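You operate a simulated robot arm through the tools that you are given. There is no shell and no other tool. Be economical: measure what you need, move in short steps, check, and stop when the job is done.

You are at the controls of a simulated two-armed robot. One attempt, no reset.

TASK
Put one of the copper wire coils from the lower shelf of the short rack on top of the spool of blue wire. Pick up the bobbin of blue wire with one hand, pass it to the other hand and put it on the top of the dry cabinet. Open the blue drawer, fetch the flat grease tin and set it in the inside of the blue drawer, then shut the drawer. Do these in any order. Set down upright: bobbin of blue wire.

Only the result counts: the job must be done as asked and must still hold three seconds after the hand-in. Knocking over, shifting, dropping, spilling or breaking anything else fails it.

THE ROBOT
Two 7-joint arms with two-finger parallel grippers on one trunk, on a base that drives. Base frame: it is fixed to the floor where the robot stands at the start and does not move with it; the origin is under the middle of the robot, x ahead of it, y to its left, z up. Readings come in mm, rad, newtons and seconds.
The left shoulder is at the start at [50, 161, 1098], the right one opposite. With the tool pointing down near the work surface each hand reaches from about 100 to 660 mm from the robot's upright axis, wherever it stands, measured 20 degrees to its own side. Places, roughly: blue drawer [-10000, 1600, 400]; bobbin of blue wire (7x7x10 cm) [500, 6500, 700]; copper wire coil (8x8x3 cm) [500, -500, 700]; flat grease tin [-10250, 1750, 1000]; inside of the blue drawer [-10100, 1600, 400]; spool of blue wire [-2500, -1500, 750]; top of the dry cabinet [600, 1600, 1100]. Payload 3.43 kg a hand.
The TCP of each hand is the grasp point between the finger pads, 30 mm short of the fingertips. In the tool frame z runs along the fingers and y along their closing line. Largest opening 94 mm; finger width 28, thickness 10; the body of the gripper, 50 by 96 mm, starts 55 mm behind the TCP.
Orientation is that of the tool frame in the base frame, as a unit quaternion [x, y, z, w]. With the fingers straight down and closing along the base's y, the tool's x points along the base's -x, its y along +y and its z along -z.

THE INTERFACE
- The arms move only by the tool arm_command. It takes "left_moves", "right_moves" or both (then of equal length, played together; a hand with none holds still); each is a list that holds one entry, the list of rows, each a list of 7 numbers: the opening, from 0 (shut) to 1 (fully open), then the shift along the base's x, y, z in units of 300 mm (1.0 is 300 mm), then the turn, a rotation vector about the base's x, y, z in units of 60 degrees (1.0 is 60 degrees). In form: [[[gripper, dx, dy, dz, rx, ry, rz], ...]]. A call has 1 to 8 rows; each row is the pose to reach, as a shift and turn from the pose commanded when the call began. A call with a number of a shift or a turn outside -1 to 1 is refused whole. Rows are played at 5 a second. More than 50 mm and 0.15 rad between two rows, or a gripper value outside its range, and nothing of the call is played. A pose out of reach is approached as far as the arm can. The call stops where the force on the tool passes 40 N (or 10 N more than at its start, if that is more) or the arm is blocked; 0.2 s more then pass. Each finger travels about 45 mm/s and halts on what it meets, pressing with about 25 N; the grip force reading is that of the motor and also rises with nothing between the fingers. The clock runs only during rows and for 0.2 s after the last one: add rows that repeat a pose to give the fingers time. It gives the time, the measured TCP pose, the force on the tool (base axes), the opening and the grip force at its end, in the units of the frame above (readings bear some noise), with the torque about the TCP (base axes, N m) and any sound that the robot's microphone picked up.
- Cameras (640 x 400 px; columns grow to the right, rows downward): "scene" is now at [108.8, -12.5, 1211.2]; the picture's right is [-0.27, -0.96, 0.00], its down [-0.70, 0.20, -0.69] and it looks along [0.67, -0.19, -0.72] (base axes); focal length 288 px, centre (320, 200). "left" rides on the left gripper at [76, -14, -103] in its tool frame; the picture's right is [0.18, 0.98, 0.00], its down [-0.75, 0.14, -0.64] and it looks along [-0.63, 0.12, 0.77] (tool axes); focal length 243 px, centre (320, 200). "right" rides on the right gripper at [76, 14, -103] in its tool frame; the picture's right is [-0.18, 0.98, 0.00], its down [-0.75, -0.14, -0.64] and it looks along [-0.63, -0.12, 0.77] (tool axes); focal length 243 px, centre (320, 200). There is no depth. A picture from a camera that has moved, and an enlarged one, comes with that camera's place and axes in the base frame and with its lens. The place of the scene camera against the robot may be out by one fixed shift of up to 18 mm in any direction.
- camera(camera): a new picture of that camera. The clock stands still meanwhile.
- lift_body(by): slides the trunk up (or, below 0, down) by that many mm; the arms and the scene camera ride with it, the base frame stays. It gives what a move gives, with no picture.
- drive_base(legs): drives the robot by 1 to 6 legs, each [ahead, left, turn to the left] in mm, mm and rad, along the robot's own axes; the way and the turn of a leg run together, so that a leg with both is an arc; at most 1500 mm and 3.142 rad a leg. The arms and the cameras ride along, it lands a little off, and it stops where it bumps. It gives what a move gives.
- pan_tilt(pan, tilt): turns the head with the scene camera to pan (to the left, within 1.396 rad either way) and tilt (down, from -0.506 to 1.204), counted from straight ahead of the robot. It gives what a move gives.
- inspect(camera, box): a new picture of the part [left, top, right, bottom] of that camera's present view, enlarged. The clock stands still meanwhile.
- hand_in(): hands the job in; it is judged then, once.

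Work in short steps. Places have to be worked out from the pictures, the camera data and where the tool is seen: move nearer, look again, correct. Check each grasp and each placing, and mend what went wrong. You have 165 turns and 118 pictures in all, those below and enlarged ones among them. Open the grippers and draw the arms clear of the work before you hand the job in, unless the task says otherwise; then end with one line.

The tools are called after "Emit:" as a command line: name --argument value ..., lists and objects as JSON in quotes. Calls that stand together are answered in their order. arm_command: Moves the arms, as the interface text tells. Its arguments: {"type":"object","properties":{"left_moves":{"type":"array"},"right_moves":{"type":"array"}},"required":[]} The other tools are called the same way: lift_body (by) slides the trunk up or down; drive_base (legs) drives the base; pan_tilt (pan, tilt) turns the head that bears the scene camera; camera (camera) takes a picture; inspect (camera, box) takes an enlarged picture of a part of a camera's view; hand_in () hands the job in.

At the start:

```text
clock: 0.0
left_tcp_pos: [283.2, 3.0, 1010.9]
left_ee_rot: [-0.001, 1.0, -0.001, 0.001]
left_ft_force: [-0.3, 0.0, -0.1]
left_ft_torque: [-0.02, 0.0, -0.01]
left_width: 94.0
left_gripper_force: 0.0
right_tcp_pos: [294.4, -284.0, 969.0]
right_ee_rot: [-0.001, 1.0, 0.0, 0.001]
right_ft_force: [-0.1, 0.7, 0.3]
right_ft_torque: [0.02, -0.01, 0.02]
right_width: 93.8
right_gripper_force: 0.0
trunk travel left (down, up): [-125.0, 142.0]
robot x, y, heading: [-3.3, -0.9, -0.002]
head pan, tilt: [-0.274, 0.806]
```

scene: 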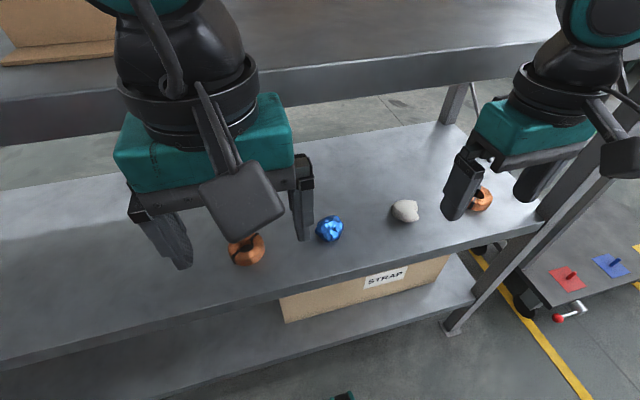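
right: 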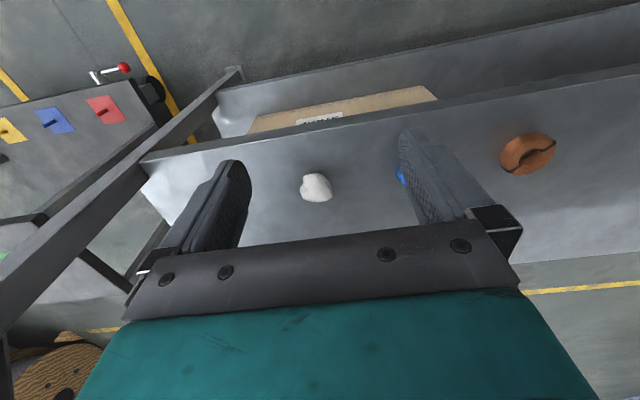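
left: 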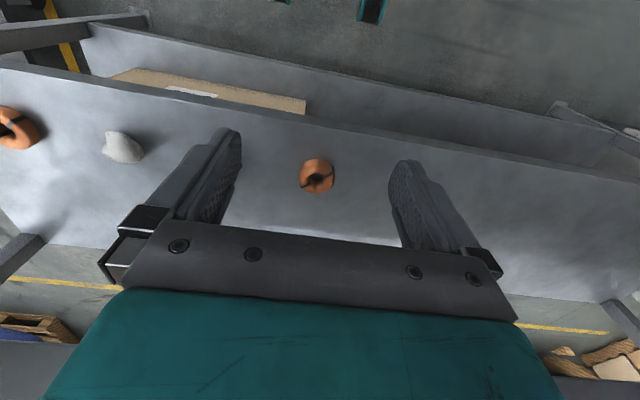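

The opening picture shows two copper coils, at about (473, 42) and (467, -511) on a shelf. I'll look around with a level head first to learn the layout.

Emit:
pan_tilt --pan 0.0 --tilt 0.35

Emit:
camera --camera "scene"

Emit:
pan_tilt --pan 1.3 --tilt 0.3

Emit:
camera --camera "scene"

Emit:
pan_tilt --pan -1.3 --tilt 0.3

Emit:
camera --camera "scene"

```text
clock: 0.9
left_tcp_pos: [284.3, 2.7, 1009.9]
left_ee_rot: [-0.001, 1.0, -0.001, 0.001]
left_ft_force: [-0.9, -0.5, -0.5]
left_ft_torque: [0.0, 0.03, 0.01]
left_width: 94.1
left_gripper_force: 0.1
right_tcp_pos: [294.3, -285.4, 969.4]
right_ee_rot: [0.0, 1.0, 0.001, 0.0]
right_ft_force: [-0.3, -0.7, -0.1]
right_ft_torque: [0.02, 0.0, -0.02]
right_width: 93.9
right_gripper_force: 0.0
trunk travel left (down, up): [-125.0, 142.0]
robot x, y, heading: [-1.7, 1.6, 0.002]
head pan, tilt: [0.0, 0.351]
```

```text
114 pictures are left
camera scene: at [124.6, 9.1, 1251.4], right [0.0, -1.0, 0.0], down [-0.34, 0.0, -0.94], along [0.94, 0.0, -0.34], focal length 288 px, centre (320, 200)
```

scene: 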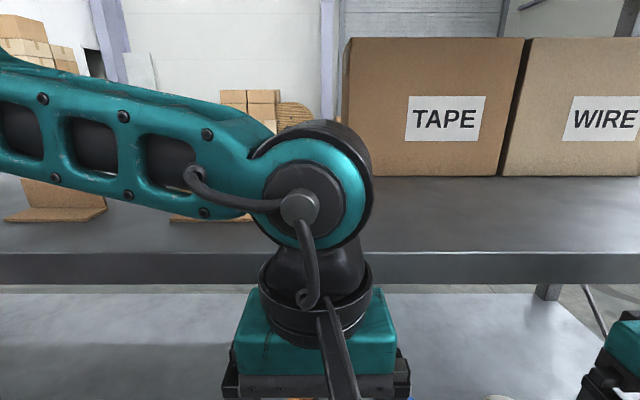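

```text
clock: 2.4
left_tcp_pos: [283.9, 0.8, 1011.4]
left_ee_rot: [-0.001, 1.0, -0.001, 0.001]
left_ft_force: [-0.8, -0.3, -0.1]
left_ft_torque: [-0.03, 0.0, 0.01]
left_width: 94.0
left_gripper_force: 0.2
right_tcp_pos: [295.1, -285.9, 970.0]
right_ee_rot: [0.0, 1.0, 0.0, 0.001]
right_ft_force: [-0.1, 0.5, 0.0]
right_ft_torque: [0.01, -0.01, -0.01]
right_width: 94.2
right_gripper_force: 0.2
trunk travel left (down, up): [-125.0, 142.0]
robot x, y, heading: [-1.3, 2.6, 0.004]
head pan, tilt: [1.3, 0.3]
```

```text
113 pictures are left
camera scene: at [56.5, 99.2, 1256.2], right [0.96, -0.27, 0.0], down [-0.08, -0.28, -0.96], along [0.26, 0.92, -0.3], focal length 288 px, centre (320, 200)
```

scene: 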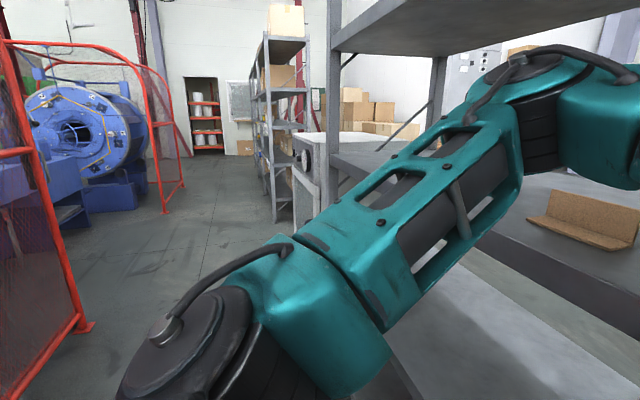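

```text
clock: 4.7
left_tcp_pos: [283.7, 3.1, 1009.6]
left_ee_rot: [0.0, 1.0, -0.001, 0.001]
left_ft_force: [0.1, 0.4, -0.2]
left_ft_torque: [0.0, 0.01, -0.02]
left_width: 94.0
left_gripper_force: 0.1
right_tcp_pos: [293.8, -284.9, 969.6]
right_ee_rot: [0.0, 1.0, 0.0, 0.0]
right_ft_force: [0.9, 0.1, -0.2]
right_ft_torque: [-0.05, -0.02, 0.02]
right_width: 94.0
right_gripper_force: 0.1
trunk travel left (down, up): [-125.0, 142.0]
robot x, y, heading: [-2.1, 0.2, 0.001]
head pan, tilt: [-1.3, 0.3]
```

```text
112 pictures are left
camera scene: at [56.5, -80.8, 1256.2], right [-0.96, -0.27, 0.0], down [-0.08, 0.28, -0.96], along [0.26, -0.92, -0.3], focal length 288 px, centre (320, 200)
```

scene: 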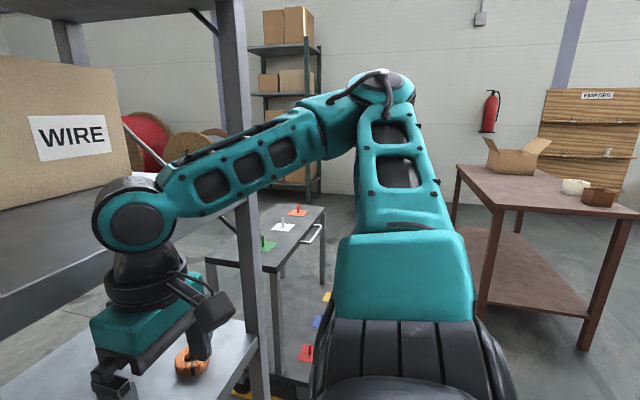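

I'll look closely at both coils before picking one.

Emit:
pan_tilt --pan -0.27 --tilt 0.85

Emit:
inspect --camera "left" --box '[220, 110, 400, 222]'

Emit:
inspect --camera "scene" --box '[200, 120, 520, 320]'

```text
clock: 6.0
left_tcp_pos: [283.9, 1.3, 1010.6]
left_ee_rot: [-0.001, 1.0, -0.001, 0.001]
left_ft_force: [-1.2, 0.6, 0.3]
left_ft_torque: [-0.01, 0.01, 0.02]
left_width: 94.1
left_gripper_force: 0.0
right_tcp_pos: [294.6, -283.7, 969.5]
right_ee_rot: [0.0, 1.0, 0.001, 0.0]
right_ft_force: [0.7, -0.1, -0.3]
right_ft_torque: [-0.01, -0.01, 0.0]
right_width: 94.4
right_gripper_force: 0.0
trunk travel left (down, up): [-125.0, 142.0]
robot x, y, heading: [-0.8, -1.8, 0.005]
head pan, tilt: [-0.271, 0.85]
```

```text
3.56 times, centred on (310, 166) of left
camera zoom: at [207.9, -10.9, 1113.3], right [-0.18, 0.98, 0.0], down [0.75, 0.14, 0.64], along [0.63, 0.12, -0.77], focal length 863 px, centre (356, 321)
```

zoom: 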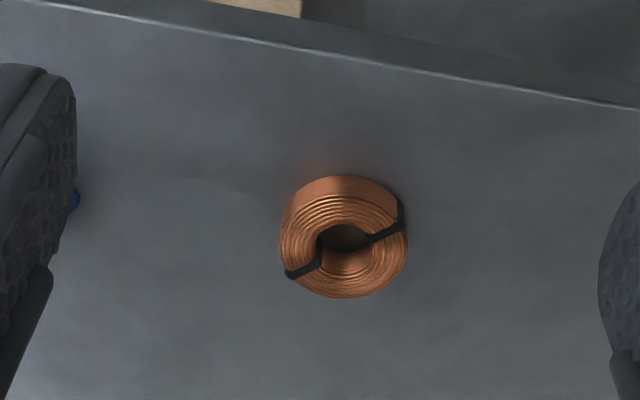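

```text
2.00 times, centred on (360, 220) of scene
camera zoom: at [106.8, -11.8, 1207.8], right [-0.27, -0.96, 0.0], down [-0.72, 0.2, -0.66], along [0.64, -0.18, -0.75], focal length 576 px, centre (240, 160)
```

zoom: 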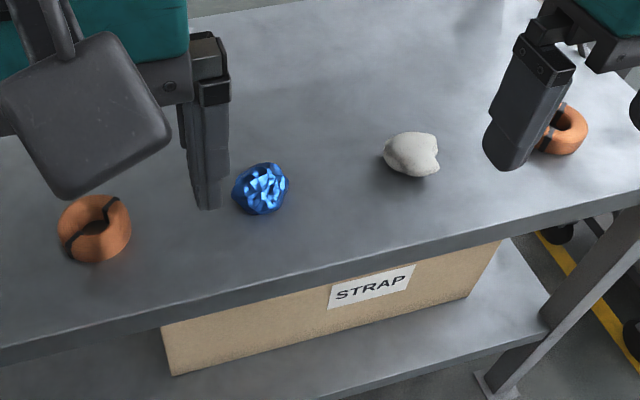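

Both are true coils; I take the left one, near (478, 34). I lower the left hand in front of the shelf first, since the upper shelf overhangs.

Emit:
arm_command --left_moves '[[[1, 0, 0, -0.16, 0, 0, 0], [1, 0, 0, -0.32, 0, 0, 0], [1, 0, 0, -0.48, 0, 0, 0], [1, 0, 0.03, -0.64, 0, 0, 0], [1, 0.1, 0.06, -0.73, 0, 0, 0], [1, 0.2, 0.08, -0.75, 0, 0, 0], [1, 0.3, 0.1, -0.75, 0, 0, 0]]]'

Emit:
camera --camera "left"

Emit:
camera --camera "scene"

```text
clock: 7.6
left_tcp_pos: [365.7, 28.0, 787.8]
left_ee_rot: [0.001, 1.0, 0.003, 0.005]
left_ft_force: [-0.2, 0.3, 0.0]
left_ft_torque: [-0.03, 0.03, -0.01]
left_width: 94.1
left_gripper_force: 0.0
right_tcp_pos: [286.5, -289.3, 970.6]
right_ee_rot: [0.0, 1.0, 0.003, 0.006]
right_ft_force: [0.4, -0.7, -1.0]
right_ft_torque: [-0.03, 0.0, 0.02]
right_width: 94.1
right_gripper_force: 0.1
trunk travel left (down, up): [-125.0, 142.0]
robot x, y, heading: [2.9, -0.5, -0.002]
head pan, tilt: [-0.271, 0.85]
```

```text
109 pictures are left
camera left: at [289.1, 14.0, 890.1], right [-0.18, 0.98, 0.0], down [0.75, 0.14, 0.65], along [0.64, 0.12, -0.76], focal length 243 px, centre (320, 200)
```

left: 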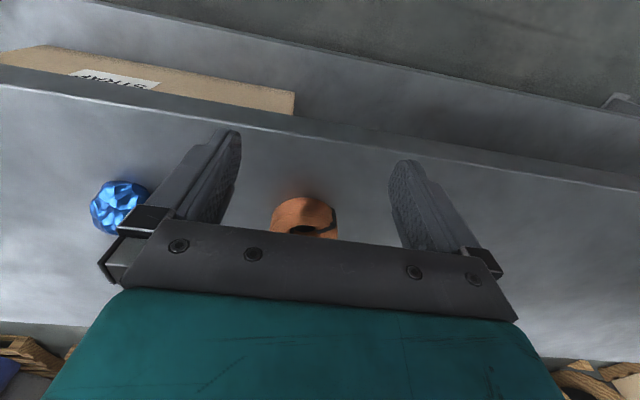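

```text
108 pictures are left
camera scene: at [95.6, -18.4, 1208.2], right [-0.27, -0.96, -0.01], down [-0.72, 0.21, -0.67], along [0.65, -0.17, -0.74], focal length 288 px, centre (320, 200)
```

scene: 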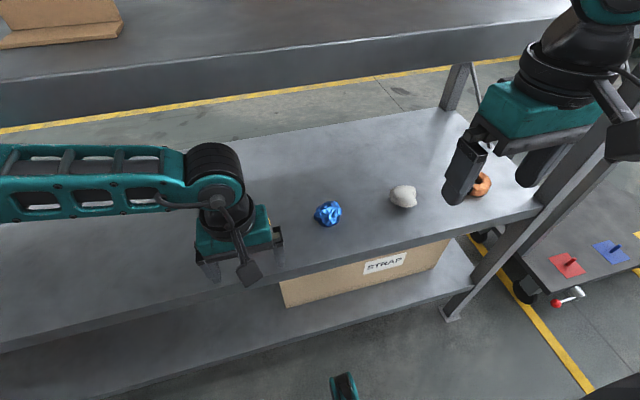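

Coil centre sits near y≈32. I move forward above it, holding height.

Emit:
arm_command --left_moves '[[[1, 0.12, 0.01, 0, 0, 0, 0], [1, 0.24, 0.015, 0, 0, 0, 0], [1, 0.33, 0.015, 0, 0, 0, 0], [1, 0.33, 0.015, 0, 0, 0, 0]]]'

Emit:
camera --camera "left"

```text
clock: 8.6
left_tcp_pos: [460.0, 45.0, 783.2]
left_ee_rot: [-0.004, 1.0, -0.003, -0.001]
left_ft_force: [0.2, -0.1, 0.8]
left_ft_torque: [-0.02, 0.01, 0.01]
left_width: 93.8
left_gripper_force: 0.1
right_tcp_pos: [282.9, -279.2, 975.5]
right_ee_rot: [-0.001, 1.0, -0.004, 0.008]
right_ft_force: [-0.3, -0.1, -0.9]
right_ft_torque: [-0.03, -0.02, -0.03]
right_width: 94.0
right_gripper_force: 0.1
trunk travel left (down, up): [-125.0, 142.0]
robot x, y, heading: [1.6, 0.8, 0.004]
head pan, tilt: [-0.271, 0.85]
```

```text
107 pictures are left
camera left: at [385.2, 31.2, 887.1], right [-0.19, 0.98, 0.0], down [0.75, 0.15, 0.64], along [0.63, 0.12, -0.77], focal length 243 px, centre (320, 200)
```

left: 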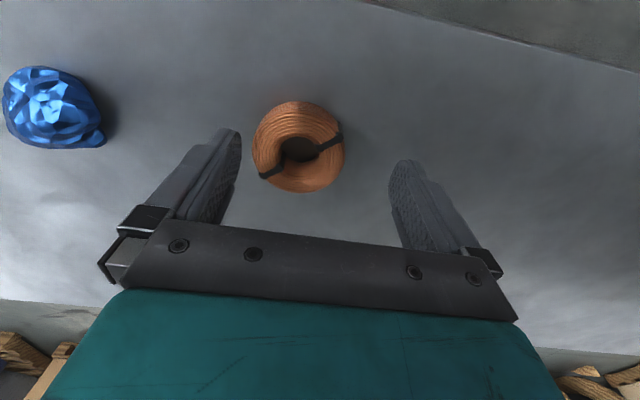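

Coil is at about (471, 32), so I shift +11, -12 and descend ~48 mm, then look.

Emit:
arm_command --left_moves '[[[1, 0.037, -0.04, 0, 0, 0, 0], [1, 0.037, -0.04, -0.08, 0, 0, 0], [1, 0.037, -0.04, -0.15, 0, 0, 0], [1, 0.037, -0.04, -0.155, 0, 0, 0]]]'

Emit:
camera --camera "left"

```text
clock: 9.6
left_tcp_pos: [483.0, 21.9, 739.5]
left_ee_rot: [0.002, 1.0, -0.002, 0.002]
left_ft_force: [-1.4, 0.5, 1.0]
left_ft_torque: [0.0, -0.05, 0.0]
left_width: 94.0
left_gripper_force: 0.1
right_tcp_pos: [292.9, -285.9, 970.7]
right_ee_rot: [0.001, 1.0, 0.0, 0.002]
right_ft_force: [-0.9, 0.3, 0.0]
right_ft_torque: [-0.02, -0.04, -0.02]
right_width: 93.7
right_gripper_force: 0.2
trunk travel left (down, up): [-125.0, 142.0]
robot x, y, heading: [4.2, -3.6, -0.003]
head pan, tilt: [-0.271, 0.85]
```

```text
106 pictures are left
camera left: at [406.6, 9.3, 842.3], right [-0.18, 0.98, 0.0], down [0.75, 0.14, 0.64], along [0.63, 0.11, -0.76], focal length 243 px, centre (320, 200)
```

left: 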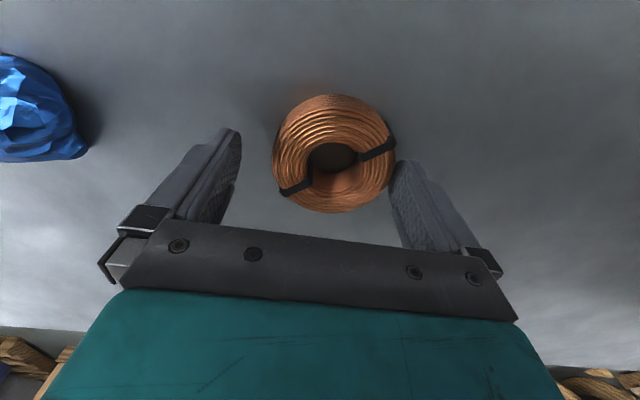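

The jaw has overshot a little: the coil is ~(472, 29) against TCP (483, 22). I correct by (-9, +8) and hold to let it settle.

Emit:
arm_command --left_moves '[[[1, -0.03, 0.027, 0, 0, 0, 0], [1, -0.03, 0.027, 0, 0, 0, 0], [1, -0.03, 0.027, 0, 0, 0, 0], [1, -0.03, 0.027, 0, 0, 0, 0], [1, -0.03, 0.027, 0, 0, 0, 0]]]'

Emit:
camera --camera "left"

```text
clock: 10.8
left_tcp_pos: [474.8, 33.0, 739.4]
left_ee_rot: [-0.001, 1.0, -0.001, 0.001]
left_ft_force: [0.0, 0.5, -0.1]
left_ft_torque: [-0.01, -0.01, 0.0]
left_width: 94.1
left_gripper_force: 0.1
right_tcp_pos: [293.8, -284.6, 969.3]
right_ee_rot: [0.0, 1.0, 0.0, 0.0]
right_ft_force: [0.3, -0.4, -0.3]
right_ft_torque: [0.02, 0.04, -0.02]
right_width: 93.8
right_gripper_force: 0.0
trunk travel left (down, up): [-125.0, 142.0]
robot x, y, heading: [-1.0, -0.6, 0.0]
head pan, tilt: [-0.271, 0.85]
```

```text
105 pictures are left
camera left: at [398.7, 20.3, 841.8], right [-0.19, 0.98, 0.0], down [0.75, 0.14, 0.64], along [0.63, 0.12, -0.77], focal length 243 px, centre (320, 200)
```

left: 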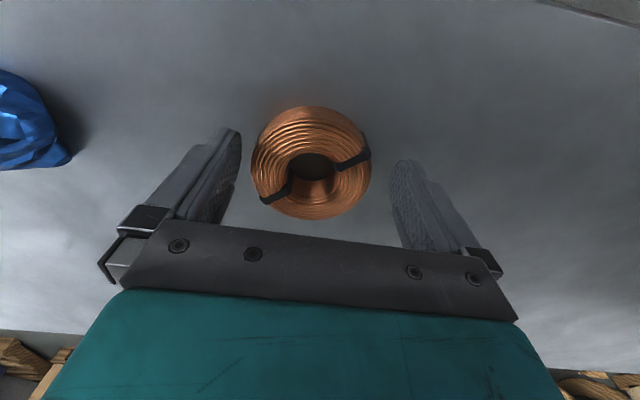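

Well centred. I lower 6 mm and close.

Emit:
arm_command --left_moves '[[[1, 0, -0.008, -0.022, 0, 0, 0], [1, 0, -0.008, -0.022, 0, 0, 0], [0.7, 0, -0.008, -0.022, 0, 0, 0], [0.6, 0, -0.008, -0.022, 0, 0, 0], [0.5, 0, -0.008, -0.022, 0, 0, 0], [0.5, 0, -0.008, -0.022, 0, 0, 0]]]'

Emit:
camera --camera "left"

```text
clock: 12.2
left_tcp_pos: [474.1, 30.4, 733.5]
left_ee_rot: [0.0, 1.0, -0.001, 0.001]
left_ft_force: [0.4, -0.7, -0.4]
left_ft_torque: [0.02, -0.05, 0.02]
left_width: 71.3
left_gripper_force: 25.6
right_tcp_pos: [293.6, -284.1, 969.5]
right_ee_rot: [0.0, 1.0, 0.0, 0.0]
right_ft_force: [0.1, 0.3, -0.3]
right_ft_torque: [-0.01, -0.02, -0.01]
right_width: 94.1
right_gripper_force: 0.1
trunk travel left (down, up): [-125.0, 142.0]
robot x, y, heading: [2.5, 1.9, -0.001]
head pan, tilt: [-0.271, 0.85]
```

```text
104 pictures are left
camera left: at [398.6, 17.7, 835.4], right [-0.18, 0.98, 0.0], down [0.75, 0.14, 0.64], along [0.63, 0.12, -0.77], focal length 243 px, centre (320, 200)
```

left: 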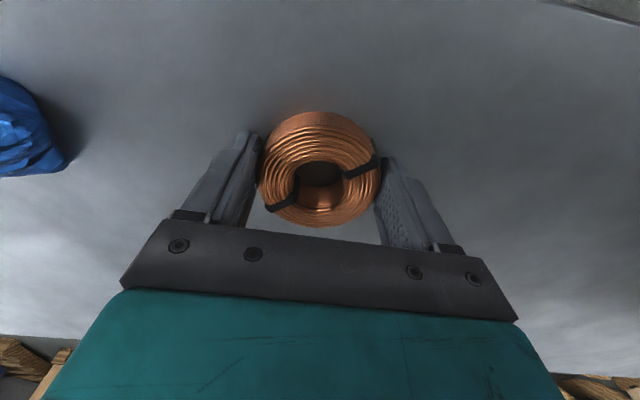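

Gripped at 71 mm. I lift 50 mm, then withdraw.

Emit:
arm_command --left_moves '[[[0.5, 0, 0, 0.08, 0, 0, 0], [0.5, 0, 0, 0.17, 0, 0, 0], [0.5, -0.12, 0, 0.2, 0, 0, 0], [0.5, -0.26, 0, 0.2, 0, 0, 0], [0.5, -0.4, 0, 0.2, 0, 0, 0], [0.5, -0.54, 0, 0.2, 0, 0, 0], [0.5, -0.66, 0, 0.22, 0, 0, 0], [0.5, -0.68, 0, 0.36, 0, 0, 0]]]'

Emit:
camera --camera "left"

Emit:
camera --camera "scene"

```text
clock: 14.0
left_tcp_pos: [261.5, 33.0, 829.9]
left_ee_rot: [0.0, 1.0, -0.002, -0.015]
left_ft_force: [-0.3, 0.2, -3.0]
left_ft_torque: [-0.01, 0.0, 0.02]
left_width: 71.2
left_gripper_force: 25.3
right_tcp_pos: [295.1, -282.2, 967.6]
right_ee_rot: [0.0, 1.0, -0.001, -0.001]
right_ft_force: [0.2, 0.0, -1.4]
right_ft_torque: [0.03, 0.02, 0.01]
right_width: 93.8
right_gripper_force: 0.1
trunk travel left (down, up): [-125.0, 142.0]
robot x, y, heading: [-4.6, 0.3, 0.0]
head pan, tilt: [-0.271, 0.85]
```

```text
103 pictures are left
camera left: at [188.7, 19.6, 935.4], right [-0.18, 0.98, 0.0], down [0.77, 0.14, 0.62], along [0.61, 0.11, -0.79], focal length 243 px, centre (320, 200)
```

left: 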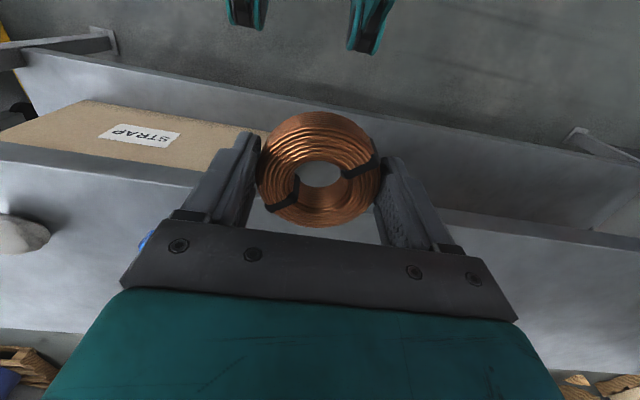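

```text
102 pictures are left
camera scene: at [107.5, -8.0, 1204.6], right [-0.27, -0.96, 0.0], down [-0.73, 0.2, -0.66], along [0.63, -0.18, -0.75], focal length 288 px, centre (320, 200)
```

scene: 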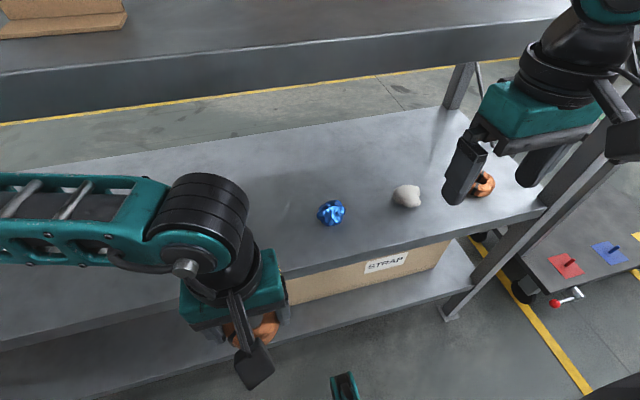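

The coil is held. I back off from the rack, then turn right to see what lies behind.

Emit:
drive_base --legs '[[-350, 0, 0], [0, 0, -1.57]]'

Emit:
pan_tilt --pan -0.7 --tilt 0.35

Emit:
camera --camera "scene"

```text
clock: 20.1
left_tcp_pos: [-320.1, -270.0, 840.9]
left_ee_rot: [0.705, 0.709, -0.002, 0.0]
left_ft_force: [-0.5, -0.6, -1.7]
left_ft_torque: [0.02, -0.05, 0.04]
left_width: 71.6
left_gripper_force: 25.3
right_tcp_pos: [-634.5, -295.2, 970.6]
right_ee_rot: [0.706, 0.708, 0.0, 0.0]
right_ft_force: [1.1, -0.5, -0.4]
right_ft_torque: [-0.05, 0.0, -0.01]
right_width: 94.2
right_gripper_force: 0.1
trunk travel left (down, up): [-125.0, 142.0]
robot x, y, heading: [-353.4, 2.8, -1.572]
head pan, tilt: [-0.271, 0.85]
```

```text
clock: 21.0
left_tcp_pos: [-319.1, -269.4, 840.6]
left_ee_rot: [0.706, 0.708, -0.001, 0.0]
left_ft_force: [0.0, 0.0, -2.5]
left_ft_torque: [0.02, -0.01, -0.02]
left_width: 71.4
left_gripper_force: 24.9
right_tcp_pos: [-635.2, -296.3, 969.2]
right_ee_rot: [0.706, 0.708, 0.0, 0.0]
right_ft_force: [-0.3, -0.5, -0.3]
right_ft_torque: [0.0, 0.04, 0.01]
right_width: 93.9
right_gripper_force: 0.2
trunk travel left (down, up): [-125.0, 142.0]
robot x, y, heading: [-351.9, 3.1, -1.57]
head pan, tilt: [-0.7, 0.351]
```

```text
101 pictures are left
camera scene: at [-418.5, -102.1, 1251.4], right [-0.77, 0.64, 0.0], down [0.22, 0.26, -0.94], along [-0.6, -0.72, -0.34], focal length 288 px, centre (320, 200)
```

scene: 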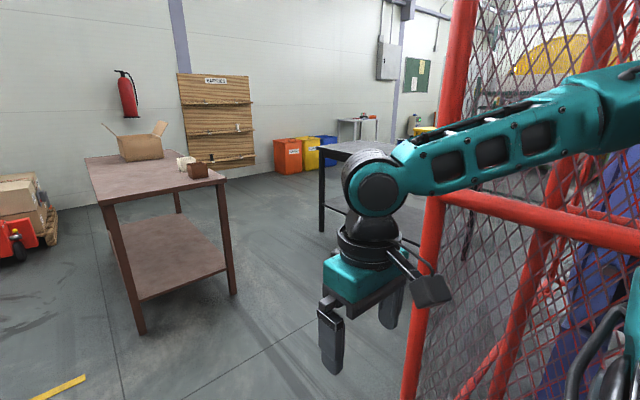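

The dark table beyond the fence corner should hold the spool. I drive down the aisle past the corner (≈(-1340,-545)), between it and the brown table.

Emit:
drive_base --legs '[[1060, 0, 0], [0, 0, -1.57], [800, 0, 0]]'

Emit:
pan_tilt --pan 0.0 --tilt 0.35

Emit:
camera --camera "scene"

```text
clock: 34.2
left_tcp_pos: [-1417.7, -1086.5, 840.6]
left_ee_rot: [1.0, -0.003, -0.002, -0.001]
left_ft_force: [-0.3, 0.6, -2.3]
left_ft_torque: [0.0, -0.05, 0.0]
left_width: 71.4
left_gripper_force: 25.6
right_tcp_pos: [-1440.4, -771.1, 969.6]
right_ee_rot: [1.0, -0.004, 0.001, 0.0]
right_ft_force: [0.3, 0.7, -0.8]
right_ft_torque: [-0.01, 0.03, -0.01]
right_width: 94.0
right_gripper_force: 0.1
trunk travel left (down, up): [-125.0, 142.0]
robot x, y, heading: [-1147.1, -1059.2, 3.133]
head pan, tilt: [-0.7, 0.351]
```

```text
clock: 35.3
left_tcp_pos: [-1418.0, -1086.6, 839.7]
left_ee_rot: [1.0, -0.003, 0.0, 0.0]
left_ft_force: [-0.9, -0.5, -1.9]
left_ft_torque: [0.0, -0.04, 0.0]
left_width: 71.6
left_gripper_force: 25.0
right_tcp_pos: [-1439.6, -770.9, 969.9]
right_ee_rot: [1.0, -0.004, -0.001, 0.0]
right_ft_force: [-0.4, 0.3, 0.2]
right_ft_torque: [0.03, -0.03, -0.03]
right_width: 93.8
right_gripper_force: 0.1
trunk travel left (down, up): [-125.0, 142.0]
robot x, y, heading: [-1149.2, -1060.4, 3.13]
head pan, tilt: [0.0, 0.351]
```

```text
100 pictures are left
camera scene: at [-1289.2, -1048.0, 1251.4], right [0.01, 1.0, 0.0], down [0.34, 0.0, -0.94], along [-0.94, 0.01, -0.34], focal length 288 px, centre (320, 200)
```

scene: 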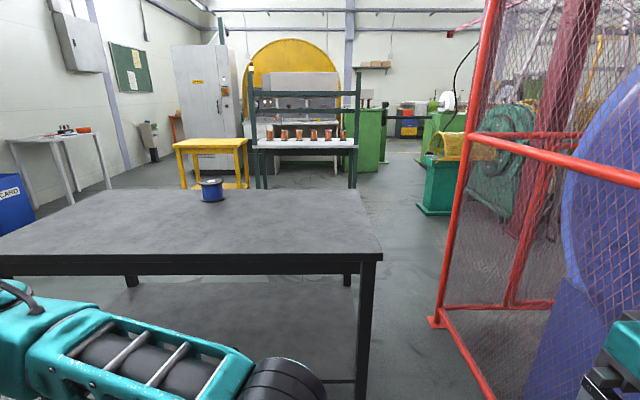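

The spool stands deep on the table, ~(-2785,-1628), so I'd better reach it from another side. Looking left to see the table's far end.

Emit:
pan_tilt --pan 0.75 --tilt 0.35

Emit:
camera --camera "scene"

Emit:
pan_tilt --pan -0.9 --tilt 0.5

Emit:
camera --camera "scene"

```text
clock: 36.4
left_tcp_pos: [-1417.5, -1086.6, 840.7]
left_ee_rot: [1.0, -0.004, 0.0, 0.0]
left_ft_force: [0.7, -0.9, -2.5]
left_ft_torque: [-0.02, 0.01, 0.05]
left_width: 71.5
left_gripper_force: 25.0
right_tcp_pos: [-1439.4, -771.8, 968.9]
right_ee_rot: [1.0, -0.004, -0.001, 0.0]
right_ft_force: [-0.5, -0.5, 0.1]
right_ft_torque: [0.01, 0.03, 0.04]
right_width: 93.8
right_gripper_force: 0.1
trunk travel left (down, up): [-125.0, 142.0]
robot x, y, heading: [-1145.8, -1058.4, 3.132]
head pan, tilt: [0.75, 0.351]
```

```text
99 pictures are left
camera scene: at [-1264.8, -1111.7, 1251.4], right [-0.68, 0.74, 0.0], down [0.25, 0.23, -0.94], along [-0.69, -0.63, -0.34], focal length 288 px, centre (320, 200)
```

scene: 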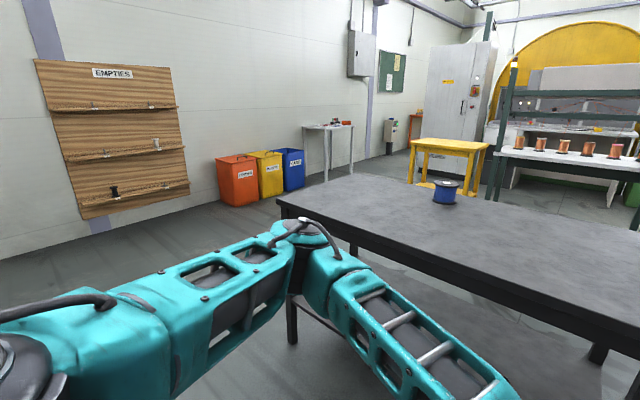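

```text
clock: 38.1
left_tcp_pos: [-1418.4, -1086.8, 839.7]
left_ee_rot: [1.0, -0.003, -0.001, -0.001]
left_ft_force: [0.6, -1.1, -2.7]
left_ft_torque: [0.01, 0.0, 0.01]
left_width: 71.4
left_gripper_force: 24.9
right_tcp_pos: [-1438.5, -770.7, 969.9]
right_ee_rot: [1.0, -0.004, 0.0, 0.001]
right_ft_force: [0.6, 0.3, -0.1]
right_ft_torque: [-0.03, -0.01, 0.01]
right_width: 94.0
right_gripper_force: 0.1
trunk travel left (down, up): [-125.0, 142.0]
robot x, y, heading: [-1147.8, -1058.9, 3.138]
head pan, tilt: [-0.901, 0.499]
```

```text
98 pictures are left
camera scene: at [-1252.0, -977.1, 1237.8], right [0.79, 0.61, 0.0], down [0.29, -0.38, -0.88], along [-0.54, 0.69, -0.48], focal length 288 px, centre (320, 200)
```

scene: 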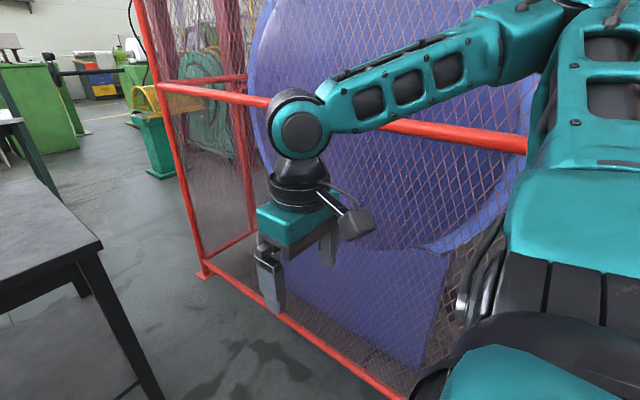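

The table spans roughly x -2216..-3060, y -820..-2310; its far (-x) edge is ~270 mm from the spool. I go around the open south end to reach it from there.

Emit:
drive_base --legs '[[450, 0, 0], [0, 0, 1.57], [1450, 0, 0], [430, 0, 0], [0, 0, -1.57]]'

Emit:
pan_tilt --pan -0.4 --tilt 0.35

Emit:
camera --camera "scene"

```text
clock: 57.5
left_tcp_pos: [-1908.9, -2966.9, 840.0]
left_ee_rot: [1.0, -0.014, -0.002, -0.001]
left_ft_force: [-0.2, -0.6, -2.3]
left_ft_torque: [0.0, -0.04, -0.01]
left_width: 71.5
left_gripper_force: 25.5
right_tcp_pos: [-1924.6, -2650.8, 970.2]
right_ee_rot: [1.0, -0.014, 0.001, 0.001]
right_ft_force: [-0.3, 0.3, 0.0]
right_ft_torque: [0.04, -0.02, 0.0]
right_width: 94.0
right_gripper_force: 0.1
trunk travel left (down, up): [-125.0, 142.0]
robot x, y, heading: [-1640.8, -2944.6, 3.115]
head pan, tilt: [-0.901, 0.499]
```

```text
clock: 58.4
left_tcp_pos: [-1908.6, -2965.8, 840.7]
left_ee_rot: [1.0, -0.013, -0.001, -0.001]
left_ft_force: [0.2, -0.1, -1.7]
left_ft_torque: [0.0, -0.02, 0.01]
left_width: 70.9
left_gripper_force: 25.5
right_tcp_pos: [-1924.6, -2650.8, 969.8]
right_ee_rot: [1.0, -0.015, -0.001, 0.001]
right_ft_force: [0.0, -0.8, 0.6]
right_ft_torque: [0.0, 0.02, 0.0]
right_width: 94.3
right_gripper_force: 0.0
trunk travel left (down, up): [-125.0, 142.0]
robot x, y, heading: [-1639.0, -2942.9, 3.114]
head pan, tilt: [-0.4, 0.351]
```

```text
97 pictures are left
camera scene: at [-1771.1, -2894.5, 1251.4], right [0.42, 0.91, 0.0], down [0.31, -0.14, -0.94], along [-0.85, 0.39, -0.34], focal length 288 px, centre (320, 200)
```

scene: 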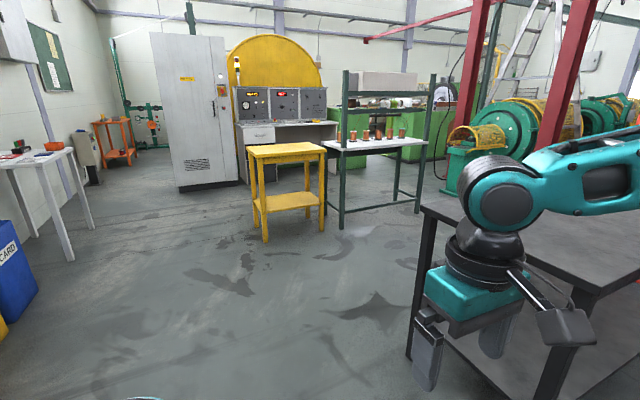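

A consistency check on the leg shows the table top is at ~z 820, so the spool is ~(-2450,-1490), matching the hint. I raise the coil hand, then continue around to the far side.

Emit:
arm_command --left_moves '[[[0.5, 0, 0, 0.15, 0, 0, 0], [0.5, 0, 0, 0.3, 0, 0, 0], [0.5, 0, 0, 0.45, 0, 0, 0], [0.5, 0, 0, 0.6, 0, 0, 0]]]'

Emit:
drive_base --legs '[[1480, 0, 0], [0, 0, -1.545], [1450, 0, 0], [0, 0, -1.57]]'

Emit:
pan_tilt --pan 0.0 --tilt 0.5

Emit:
camera --camera "scene"

```text
clock: 59.4
left_tcp_pos: [-1910.1, -2966.4, 1020.8]
left_ee_rot: [1.0, -0.014, -0.001, -0.001]
left_ft_force: [-0.5, 0.8, -2.9]
left_ft_torque: [0.0, -0.01, 0.04]
left_width: 71.3
left_gripper_force: 24.6
right_tcp_pos: [-1923.7, -2650.5, 969.1]
right_ee_rot: [1.0, -0.013, 0.0, 0.0]
right_ft_force: [0.0, -0.2, 0.0]
right_ft_torque: [0.02, -0.01, 0.0]
right_width: 94.4
right_gripper_force: 0.0
trunk travel left (down, up): [-125.0, 142.0]
robot x, y, heading: [-1637.1, -2947.9, 3.113]
head pan, tilt: [-0.4, 0.351]
```

```text
clock: 81.2
left_tcp_pos: [-2846.0, -1418.0, 1019.9]
left_ee_rot: [0.003, 1.0, -0.001, 0.001]
left_ft_force: [0.2, 0.8, -2.7]
left_ft_torque: [0.0, 0.0, -0.01]
left_width: 71.4
left_gripper_force: 25.2
right_tcp_pos: [-2824.7, -1731.9, 968.5]
right_ee_rot: [0.004, 1.0, 0.0, 0.0]
right_ft_force: [0.1, -0.4, 1.0]
right_ft_torque: [0.02, 0.0, 0.04]
right_width: 93.9
right_gripper_force: 0.0
trunk travel left (down, up): [-125.0, 142.0]
robot x, y, heading: [-3117.6, -1448.2, -0.004]
head pan, tilt: [-0.4, 0.351]
```

```text
clock: 82.0
left_tcp_pos: [-2844.2, -1418.0, 1019.9]
left_ee_rot: [0.003, 1.0, -0.001, 0.0]
left_ft_force: [1.2, -1.1, -2.6]
left_ft_torque: [0.0, 0.0, 0.03]
left_width: 71.3
left_gripper_force: 25.0
right_tcp_pos: [-2825.8, -1732.6, 970.6]
right_ee_rot: [0.003, 1.0, 0.0, 0.0]
right_ft_force: [0.8, 0.4, -1.0]
right_ft_torque: [-0.03, 0.02, -0.03]
right_width: 94.1
right_gripper_force: 0.1
trunk travel left (down, up): [-125.0, 142.0]
robot x, y, heading: [-3113.3, -1447.0, -0.01]
head pan, tilt: [0.0, 0.499]
```

```text
96 pictures are left
camera scene: at [-2994.4, -1437.5, 1237.8], right [-0.01, -1.0, 0.0], down [-0.48, 0.0, -0.88], along [0.88, -0.01, -0.48], focal length 288 px, centre (320, 200)
```

scene: 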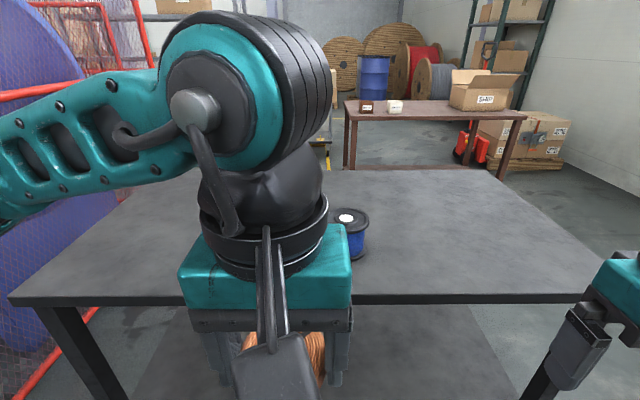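

Spool top is ~(-2475,-1512), z≈915. I sidestep right 185 and go ahead 110 so it lies in the left arm's comfortable reach.

Emit:
drive_base --legs '[[0, -185, 0], [110, 0, 0]]'

Emit:
camera --camera "left"

Emit:
camera --camera "scene"

```text
clock: 84.4
left_tcp_pos: [-2737.6, -1606.1, 1020.3]
left_ee_rot: [0.004, 1.0, -0.001, 0.001]
left_ft_force: [0.6, -0.6, -1.5]
left_ft_torque: [0.01, 0.04, 0.02]
left_width: 71.3
left_gripper_force: 25.2
right_tcp_pos: [-2716.6, -1921.4, 968.6]
right_ee_rot: [0.004, 1.0, 0.0, -0.001]
right_ft_force: [0.0, -0.6, 0.8]
right_ft_torque: [0.01, 0.0, 0.0]
right_width: 94.0
right_gripper_force: 0.1
trunk travel left (down, up): [-125.0, 142.0]
robot x, y, heading: [-3010.5, -1634.1, -0.01]
head pan, tilt: [0.0, 0.499]
```

```text
95 pictures are left
camera left: at [-2812.9, -1619.2, 1123.0], right [-0.18, 0.98, 0.0], down [0.75, 0.14, 0.64], along [0.63, 0.11, -0.77], focal length 243 px, centre (320, 200)
```

left: 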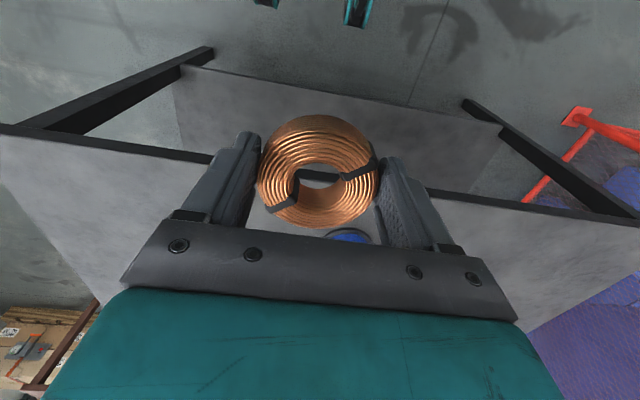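

```text
94 pictures are left
camera scene: at [-2885.6, -1626.2, 1237.6], right [-0.01, -1.0, 0.0], down [-0.48, 0.0, -0.88], along [0.88, -0.01, -0.48], focal length 288 px, centre (320, 200)
```

scene: 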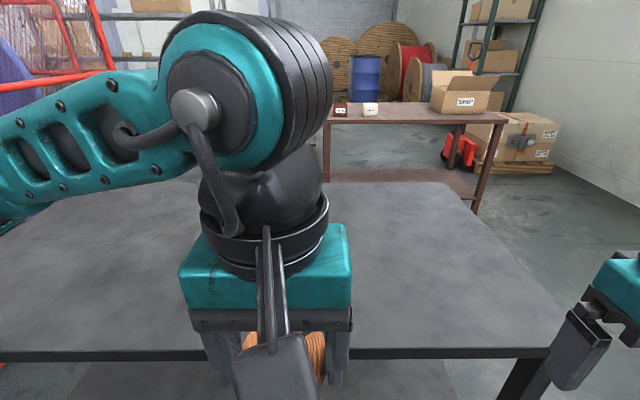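

Spool is just visible beyond the coil. I advance the left hand at height toward it and look again.

Emit:
arm_command --left_moves '[[[0.5, 0.12, 0.06, 0, 0, 0, 0], [0.5, 0.26, 0.13, 0, 0, 0, 0], [0.5, 0.4, 0.2, 0, 0, 0, 0], [0.5, 0.52, 0.27, 0, 0, 0, 0], [0.5, 0.52, 0.27, 0, 0, 0, 0], [0.5, 0.52, 0.27, 0, 0, 0, 0]]]'

Emit:
camera --camera "left"

Emit:
camera --camera "scene"

```text
clock: 85.8
left_tcp_pos: [-2580.5, -1525.2, 1020.7]
left_ee_rot: [0.005, 1.0, -0.001, 0.0]
left_ft_force: [0.9, 0.1, -2.7]
left_ft_torque: [0.02, 0.03, 0.0]
left_width: 71.1
left_gripper_force: 24.2
right_tcp_pos: [-2716.3, -1922.4, 969.3]
right_ee_rot: [0.004, 1.0, 0.0, 0.0]
right_ft_force: [0.4, 0.2, -0.1]
right_ft_torque: [-0.01, -0.01, -0.01]
right_width: 94.0
right_gripper_force: 0.0
trunk travel left (down, up): [-125.0, 142.0]
robot x, y, heading: [-3007.0, -1635.9, -0.003]
head pan, tilt: [0.0, 0.499]
```

```text
93 pictures are left
camera left: at [-2657.5, -1537.5, 1123.5], right [-0.18, 0.98, 0.0], down [0.75, 0.14, 0.64], along [0.63, 0.11, -0.77], focal length 243 px, centre (320, 200)
```

left: 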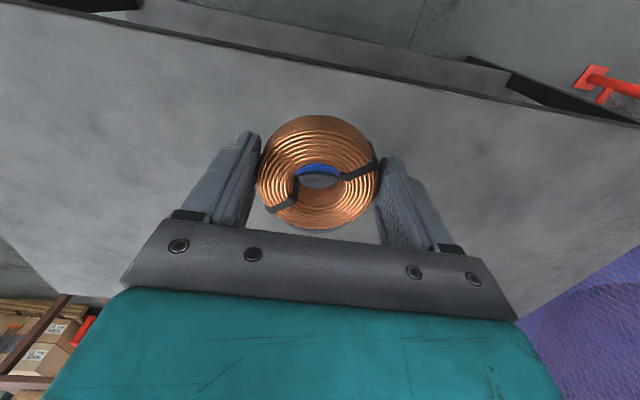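

```text
92 pictures are left
camera scene: at [-2886.1, -1626.1, 1237.8], right [-0.01, -1.0, 0.0], down [-0.48, 0.0, -0.88], along [0.88, -0.01, -0.48], focal length 288 px, centre (320, 200)
```

scene: 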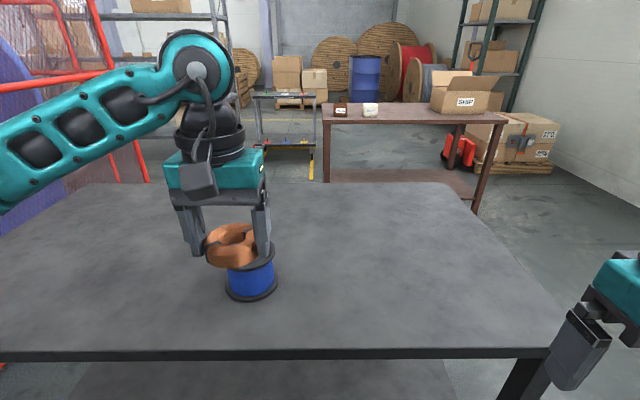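

Spool centre works out to ~(-2473,-1511), top z≈900. I move over it and part of the way down, then check.

Emit:
arm_command --left_moves '[[[0.5, 0.13, 0.02, 0, 0, 0, 0], [0.5, 0.27, 0.04, 0, 0, 0, 0], [0.5, 0.36, 0.045, 0, 0, 0, 0], [0.5, 0.36, 0.045, -0.1, 0, 0, 0], [0.5, 0.36, 0.045, -0.17, 0, 0, 0], [0.5, 0.36, 0.045, -0.17, 0, 0, 0], [0.5, 0.36, 0.045, -0.17, 0, 0, 0]]]'

Emit:
camera --camera "left"

Emit:
inspect --camera "scene" --box '[140, 120, 380, 270]'

```text
clock: 87.4
left_tcp_pos: [-2472.5, -1512.5, 968.6]
left_ee_rot: [0.005, 1.0, -0.001, 0.0]
left_ft_force: [-0.1, 0.1, -2.0]
left_ft_torque: [0.0, 0.01, 0.01]
left_width: 71.2
left_gripper_force: 25.2
right_tcp_pos: [-2717.4, -1921.4, 970.2]
right_ee_rot: [0.004, 1.0, 0.0, 0.0]
right_ft_force: [0.1, -0.7, 0.1]
right_ft_torque: [0.0, 0.02, -0.05]
right_width: 94.4
right_gripper_force: 0.0
trunk travel left (down, up): [-125.0, 142.0]
robot x, y, heading: [-3005.3, -1633.2, -0.014]
head pan, tilt: [0.0, 0.499]
```

```text
91 pictures are left
camera left: at [-2549.1, -1524.6, 1071.7], right [-0.18, 0.98, 0.0], down [0.75, 0.14, 0.64], along [0.63, 0.11, -0.77], focal length 243 px, centre (320, 200)
```

left: 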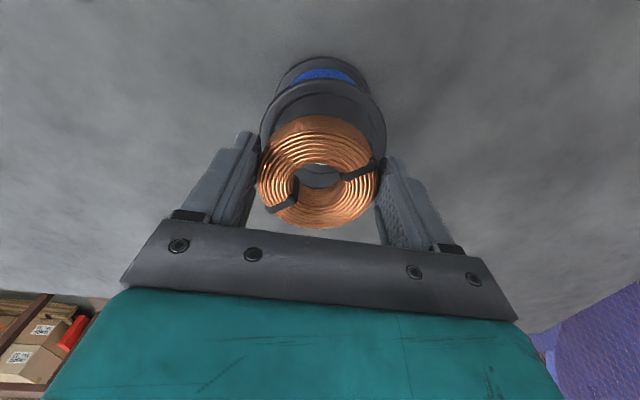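

```text
2.67 times, centred on (260, 195) of scene
camera zoom: at [-2886.1, -1626.1, 1237.8], right [-0.01, -1.0, 0.0], down [-0.48, 0.0, -0.88], along [0.88, -0.01, -0.48], focal length 768 px, centre (480, 213)
```

zoom: 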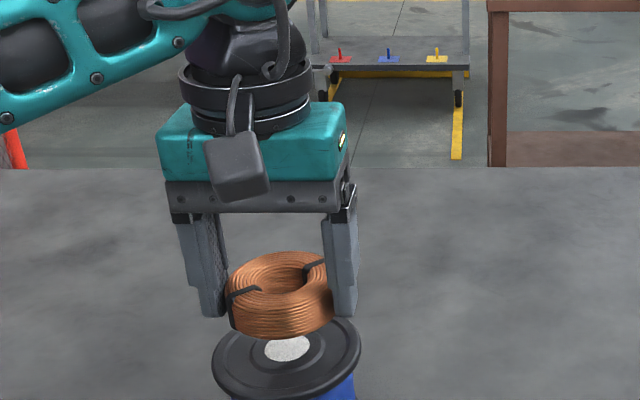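

Estimates agree: spool centre (-2470,-1509), so the coil is aligned. I lower in small steps, watching the force.

Emit:
arm_command --left_moves '[[[0.5, 0.005, 0.008, -0.05, 0, 0, 0], [0.5, 0.005, 0.008, -0.08, 0, 0, 0], [0.5, 0.005, 0.008, -0.09, 0, 0, 0], [0.5, 0.005, 0.008, -0.09, 0, 0, 0]]]'

Emit:
inspect --camera "scene" --box '[180, 180, 340, 280]'

```text
clock: 88.4
left_tcp_pos: [-2471.3, -1509.0, 942.7]
left_ee_rot: [0.004, 1.0, -0.001, 0.001]
left_ft_force: [0.2, -0.6, -2.3]
left_ft_torque: [0.03, -0.01, -0.03]
left_width: 71.2
left_gripper_force: 24.8
right_tcp_pos: [-2716.1, -1921.5, 969.7]
right_ee_rot: [0.005, 1.0, -0.001, 0.0]
right_ft_force: [0.4, 0.0, -0.4]
right_ft_torque: [0.02, 0.01, -0.04]
right_width: 94.1
right_gripper_force: 0.1
trunk travel left (down, up): [-125.0, 142.0]
robot x, y, heading: [-3005.1, -1633.8, -0.012]
head pan, tilt: [0.0, 0.499]
```

```text
4.00 times, centred on (260, 230) of scene
camera zoom: at [-2886.1, -1626.1, 1237.8], right [-0.01, -1.0, 0.0], down [-0.48, 0.0, -0.88], along [0.88, -0.01, -0.48], focal length 1152 px, centre (560, 80)
```

zoom: 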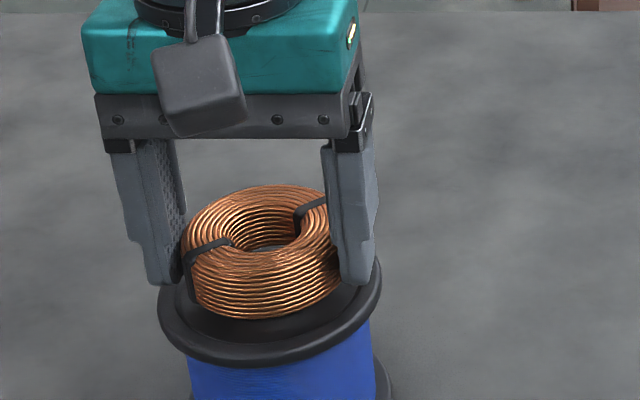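

Still a small gap. Descending further in ~2 mm steps until contact.

Emit:
arm_command --left_moves '[[[0.5, 0, 0, -0.008, 0, 0, 0], [0.5, 0, 0, -0.016, 0, 0, 0], [0.5, 0, 0, -0.024, 0, 0, 0], [0.5, 0, 0, -0.024, 0, 0, 0]]]'

```text
clock: 89.4
left_tcp_pos: [-2471.5, -1509.5, 934.6]
left_ee_rot: [0.004, 1.0, 0.0, 0.001]
left_ft_force: [-0.8, 0.0, -2.9]
left_ft_torque: [0.0, -0.02, 0.05]
left_width: 71.3
left_gripper_force: 25.3
right_tcp_pos: [-2717.4, -1921.2, 968.7]
right_ee_rot: [0.004, 1.0, 0.0, 0.0]
right_ft_force: [0.0, 0.1, -0.6]
right_ft_torque: [0.01, -0.02, 0.03]
right_width: 93.8
right_gripper_force: 0.0
trunk travel left (down, up): [-125.0, 142.0]
robot x, y, heading: [-3009.9, -1633.2, -0.005]
head pan, tilt: [0.0, 0.499]
```

No contact yet (force -2.9). Continue another ~9 mm in 1.5 mm steps.

Emit:
arm_command --left_moves '[[[0.5, 0, 0, -0.006, 0, 0, 0], [0.5, 0, 0, -0.012, 0, 0, 0], [0.5, 0, 0, -0.018, 0, 0, 0], [0.5, 0, 0, -0.024, 0, 0, 0], [0.5, 0, 0, -0.024, 0, 0, 0]]]'

Emit:
inspect --camera "scene" --box '[180, 180, 340, 280]'

```text
clock: 90.6
left_tcp_pos: [-2471.7, -1509.5, 930.0]
left_ee_rot: [0.004, 1.0, -0.002, 0.004]
left_ft_force: [3.9, 0.7, 23.6]
left_ft_torque: [0.49, -0.11, -0.01]
left_width: 71.2
left_gripper_force: 24.7
right_tcp_pos: [-2717.0, -1921.0, 969.9]
right_ee_rot: [0.005, 1.0, 0.0, 0.002]
right_ft_force: [0.5, 0.0, -0.5]
right_ft_torque: [0.01, 0.02, -0.01]
right_width: 94.2
right_gripper_force: 0.0
trunk travel left (down, up): [-125.0, 142.0]
robot x, y, heading: [-3008.6, -1635.1, -0.007]
head pan, tilt: [0.0, 0.499]
```

```text
4.00 times, centred on (260, 230) of scene
camera zoom: at [-2887.8, -1626.7, 1238.2], right [-0.01, -1.0, 0.0], down [-0.48, 0.0, -0.88], along [0.88, -0.01, -0.48], focal length 1152 px, centre (560, 80)
```

zoom: 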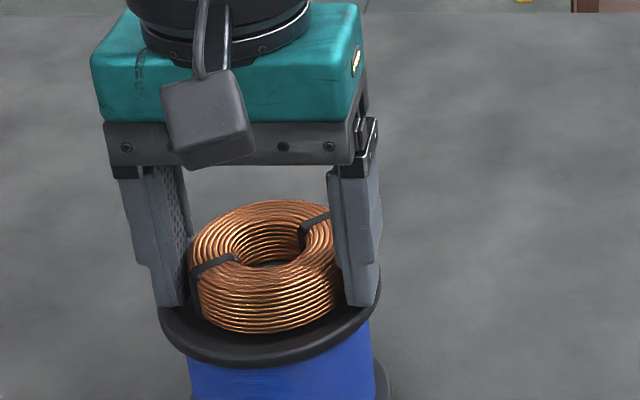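

Contact at 24 N, coil seated on the spool top. I ease up ~2 mm and open.

Emit:
arm_command --left_moves '[[[0.5, 0, 0, 0.008, 0, 0, 0], [0.8, 0, 0, 0.008, 0, 0, 0], [0.95, 0, 0, 0.008, 0, 0, 0], [0.95, 0, 0, 0.008, 0, 0, 0], [0.95, 0, 0, 0.1, 0, 0, 0], [0.95, 0, 0, 0.25, 0, 0, 0], [0.95, 0, 0, 0.4, 0, 0, 0]]]'

Emit:
inspect --camera "scene" --box '[180, 180, 340, 280]'

```text
clock: 92.2
left_tcp_pos: [-2471.7, -1509.4, 1048.9]
left_ee_rot: [0.005, 1.0, 0.0, 0.001]
left_ft_force: [1.1, -1.0, 0.4]
left_ft_torque: [-0.04, 0.02, 0.01]
left_width: 89.0
left_gripper_force: 0.1
right_tcp_pos: [-2717.7, -1921.4, 969.5]
right_ee_rot: [0.004, 1.0, -0.001, -0.001]
right_ft_force: [0.4, -1.5, 0.6]
right_ft_torque: [0.02, 0.0, -0.02]
right_width: 94.1
right_gripper_force: 0.1
trunk travel left (down, up): [-125.0, 142.0]
robot x, y, heading: [-3010.2, -1635.4, -0.006]
head pan, tilt: [0.0, 0.499]
```

```text
4.00 times, centred on (260, 230) of scene
camera zoom: at [-2886.6, -1626.4, 1237.8], right [-0.01, -1.0, 0.0], down [-0.48, 0.0, -0.88], along [0.88, -0.01, -0.48], focal length 1152 px, centre (560, 80)
```

zoom: 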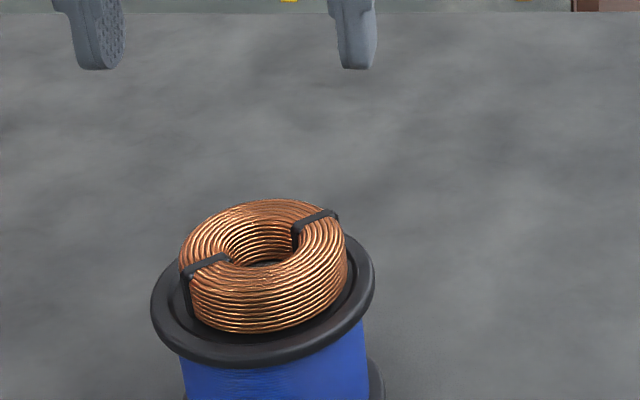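

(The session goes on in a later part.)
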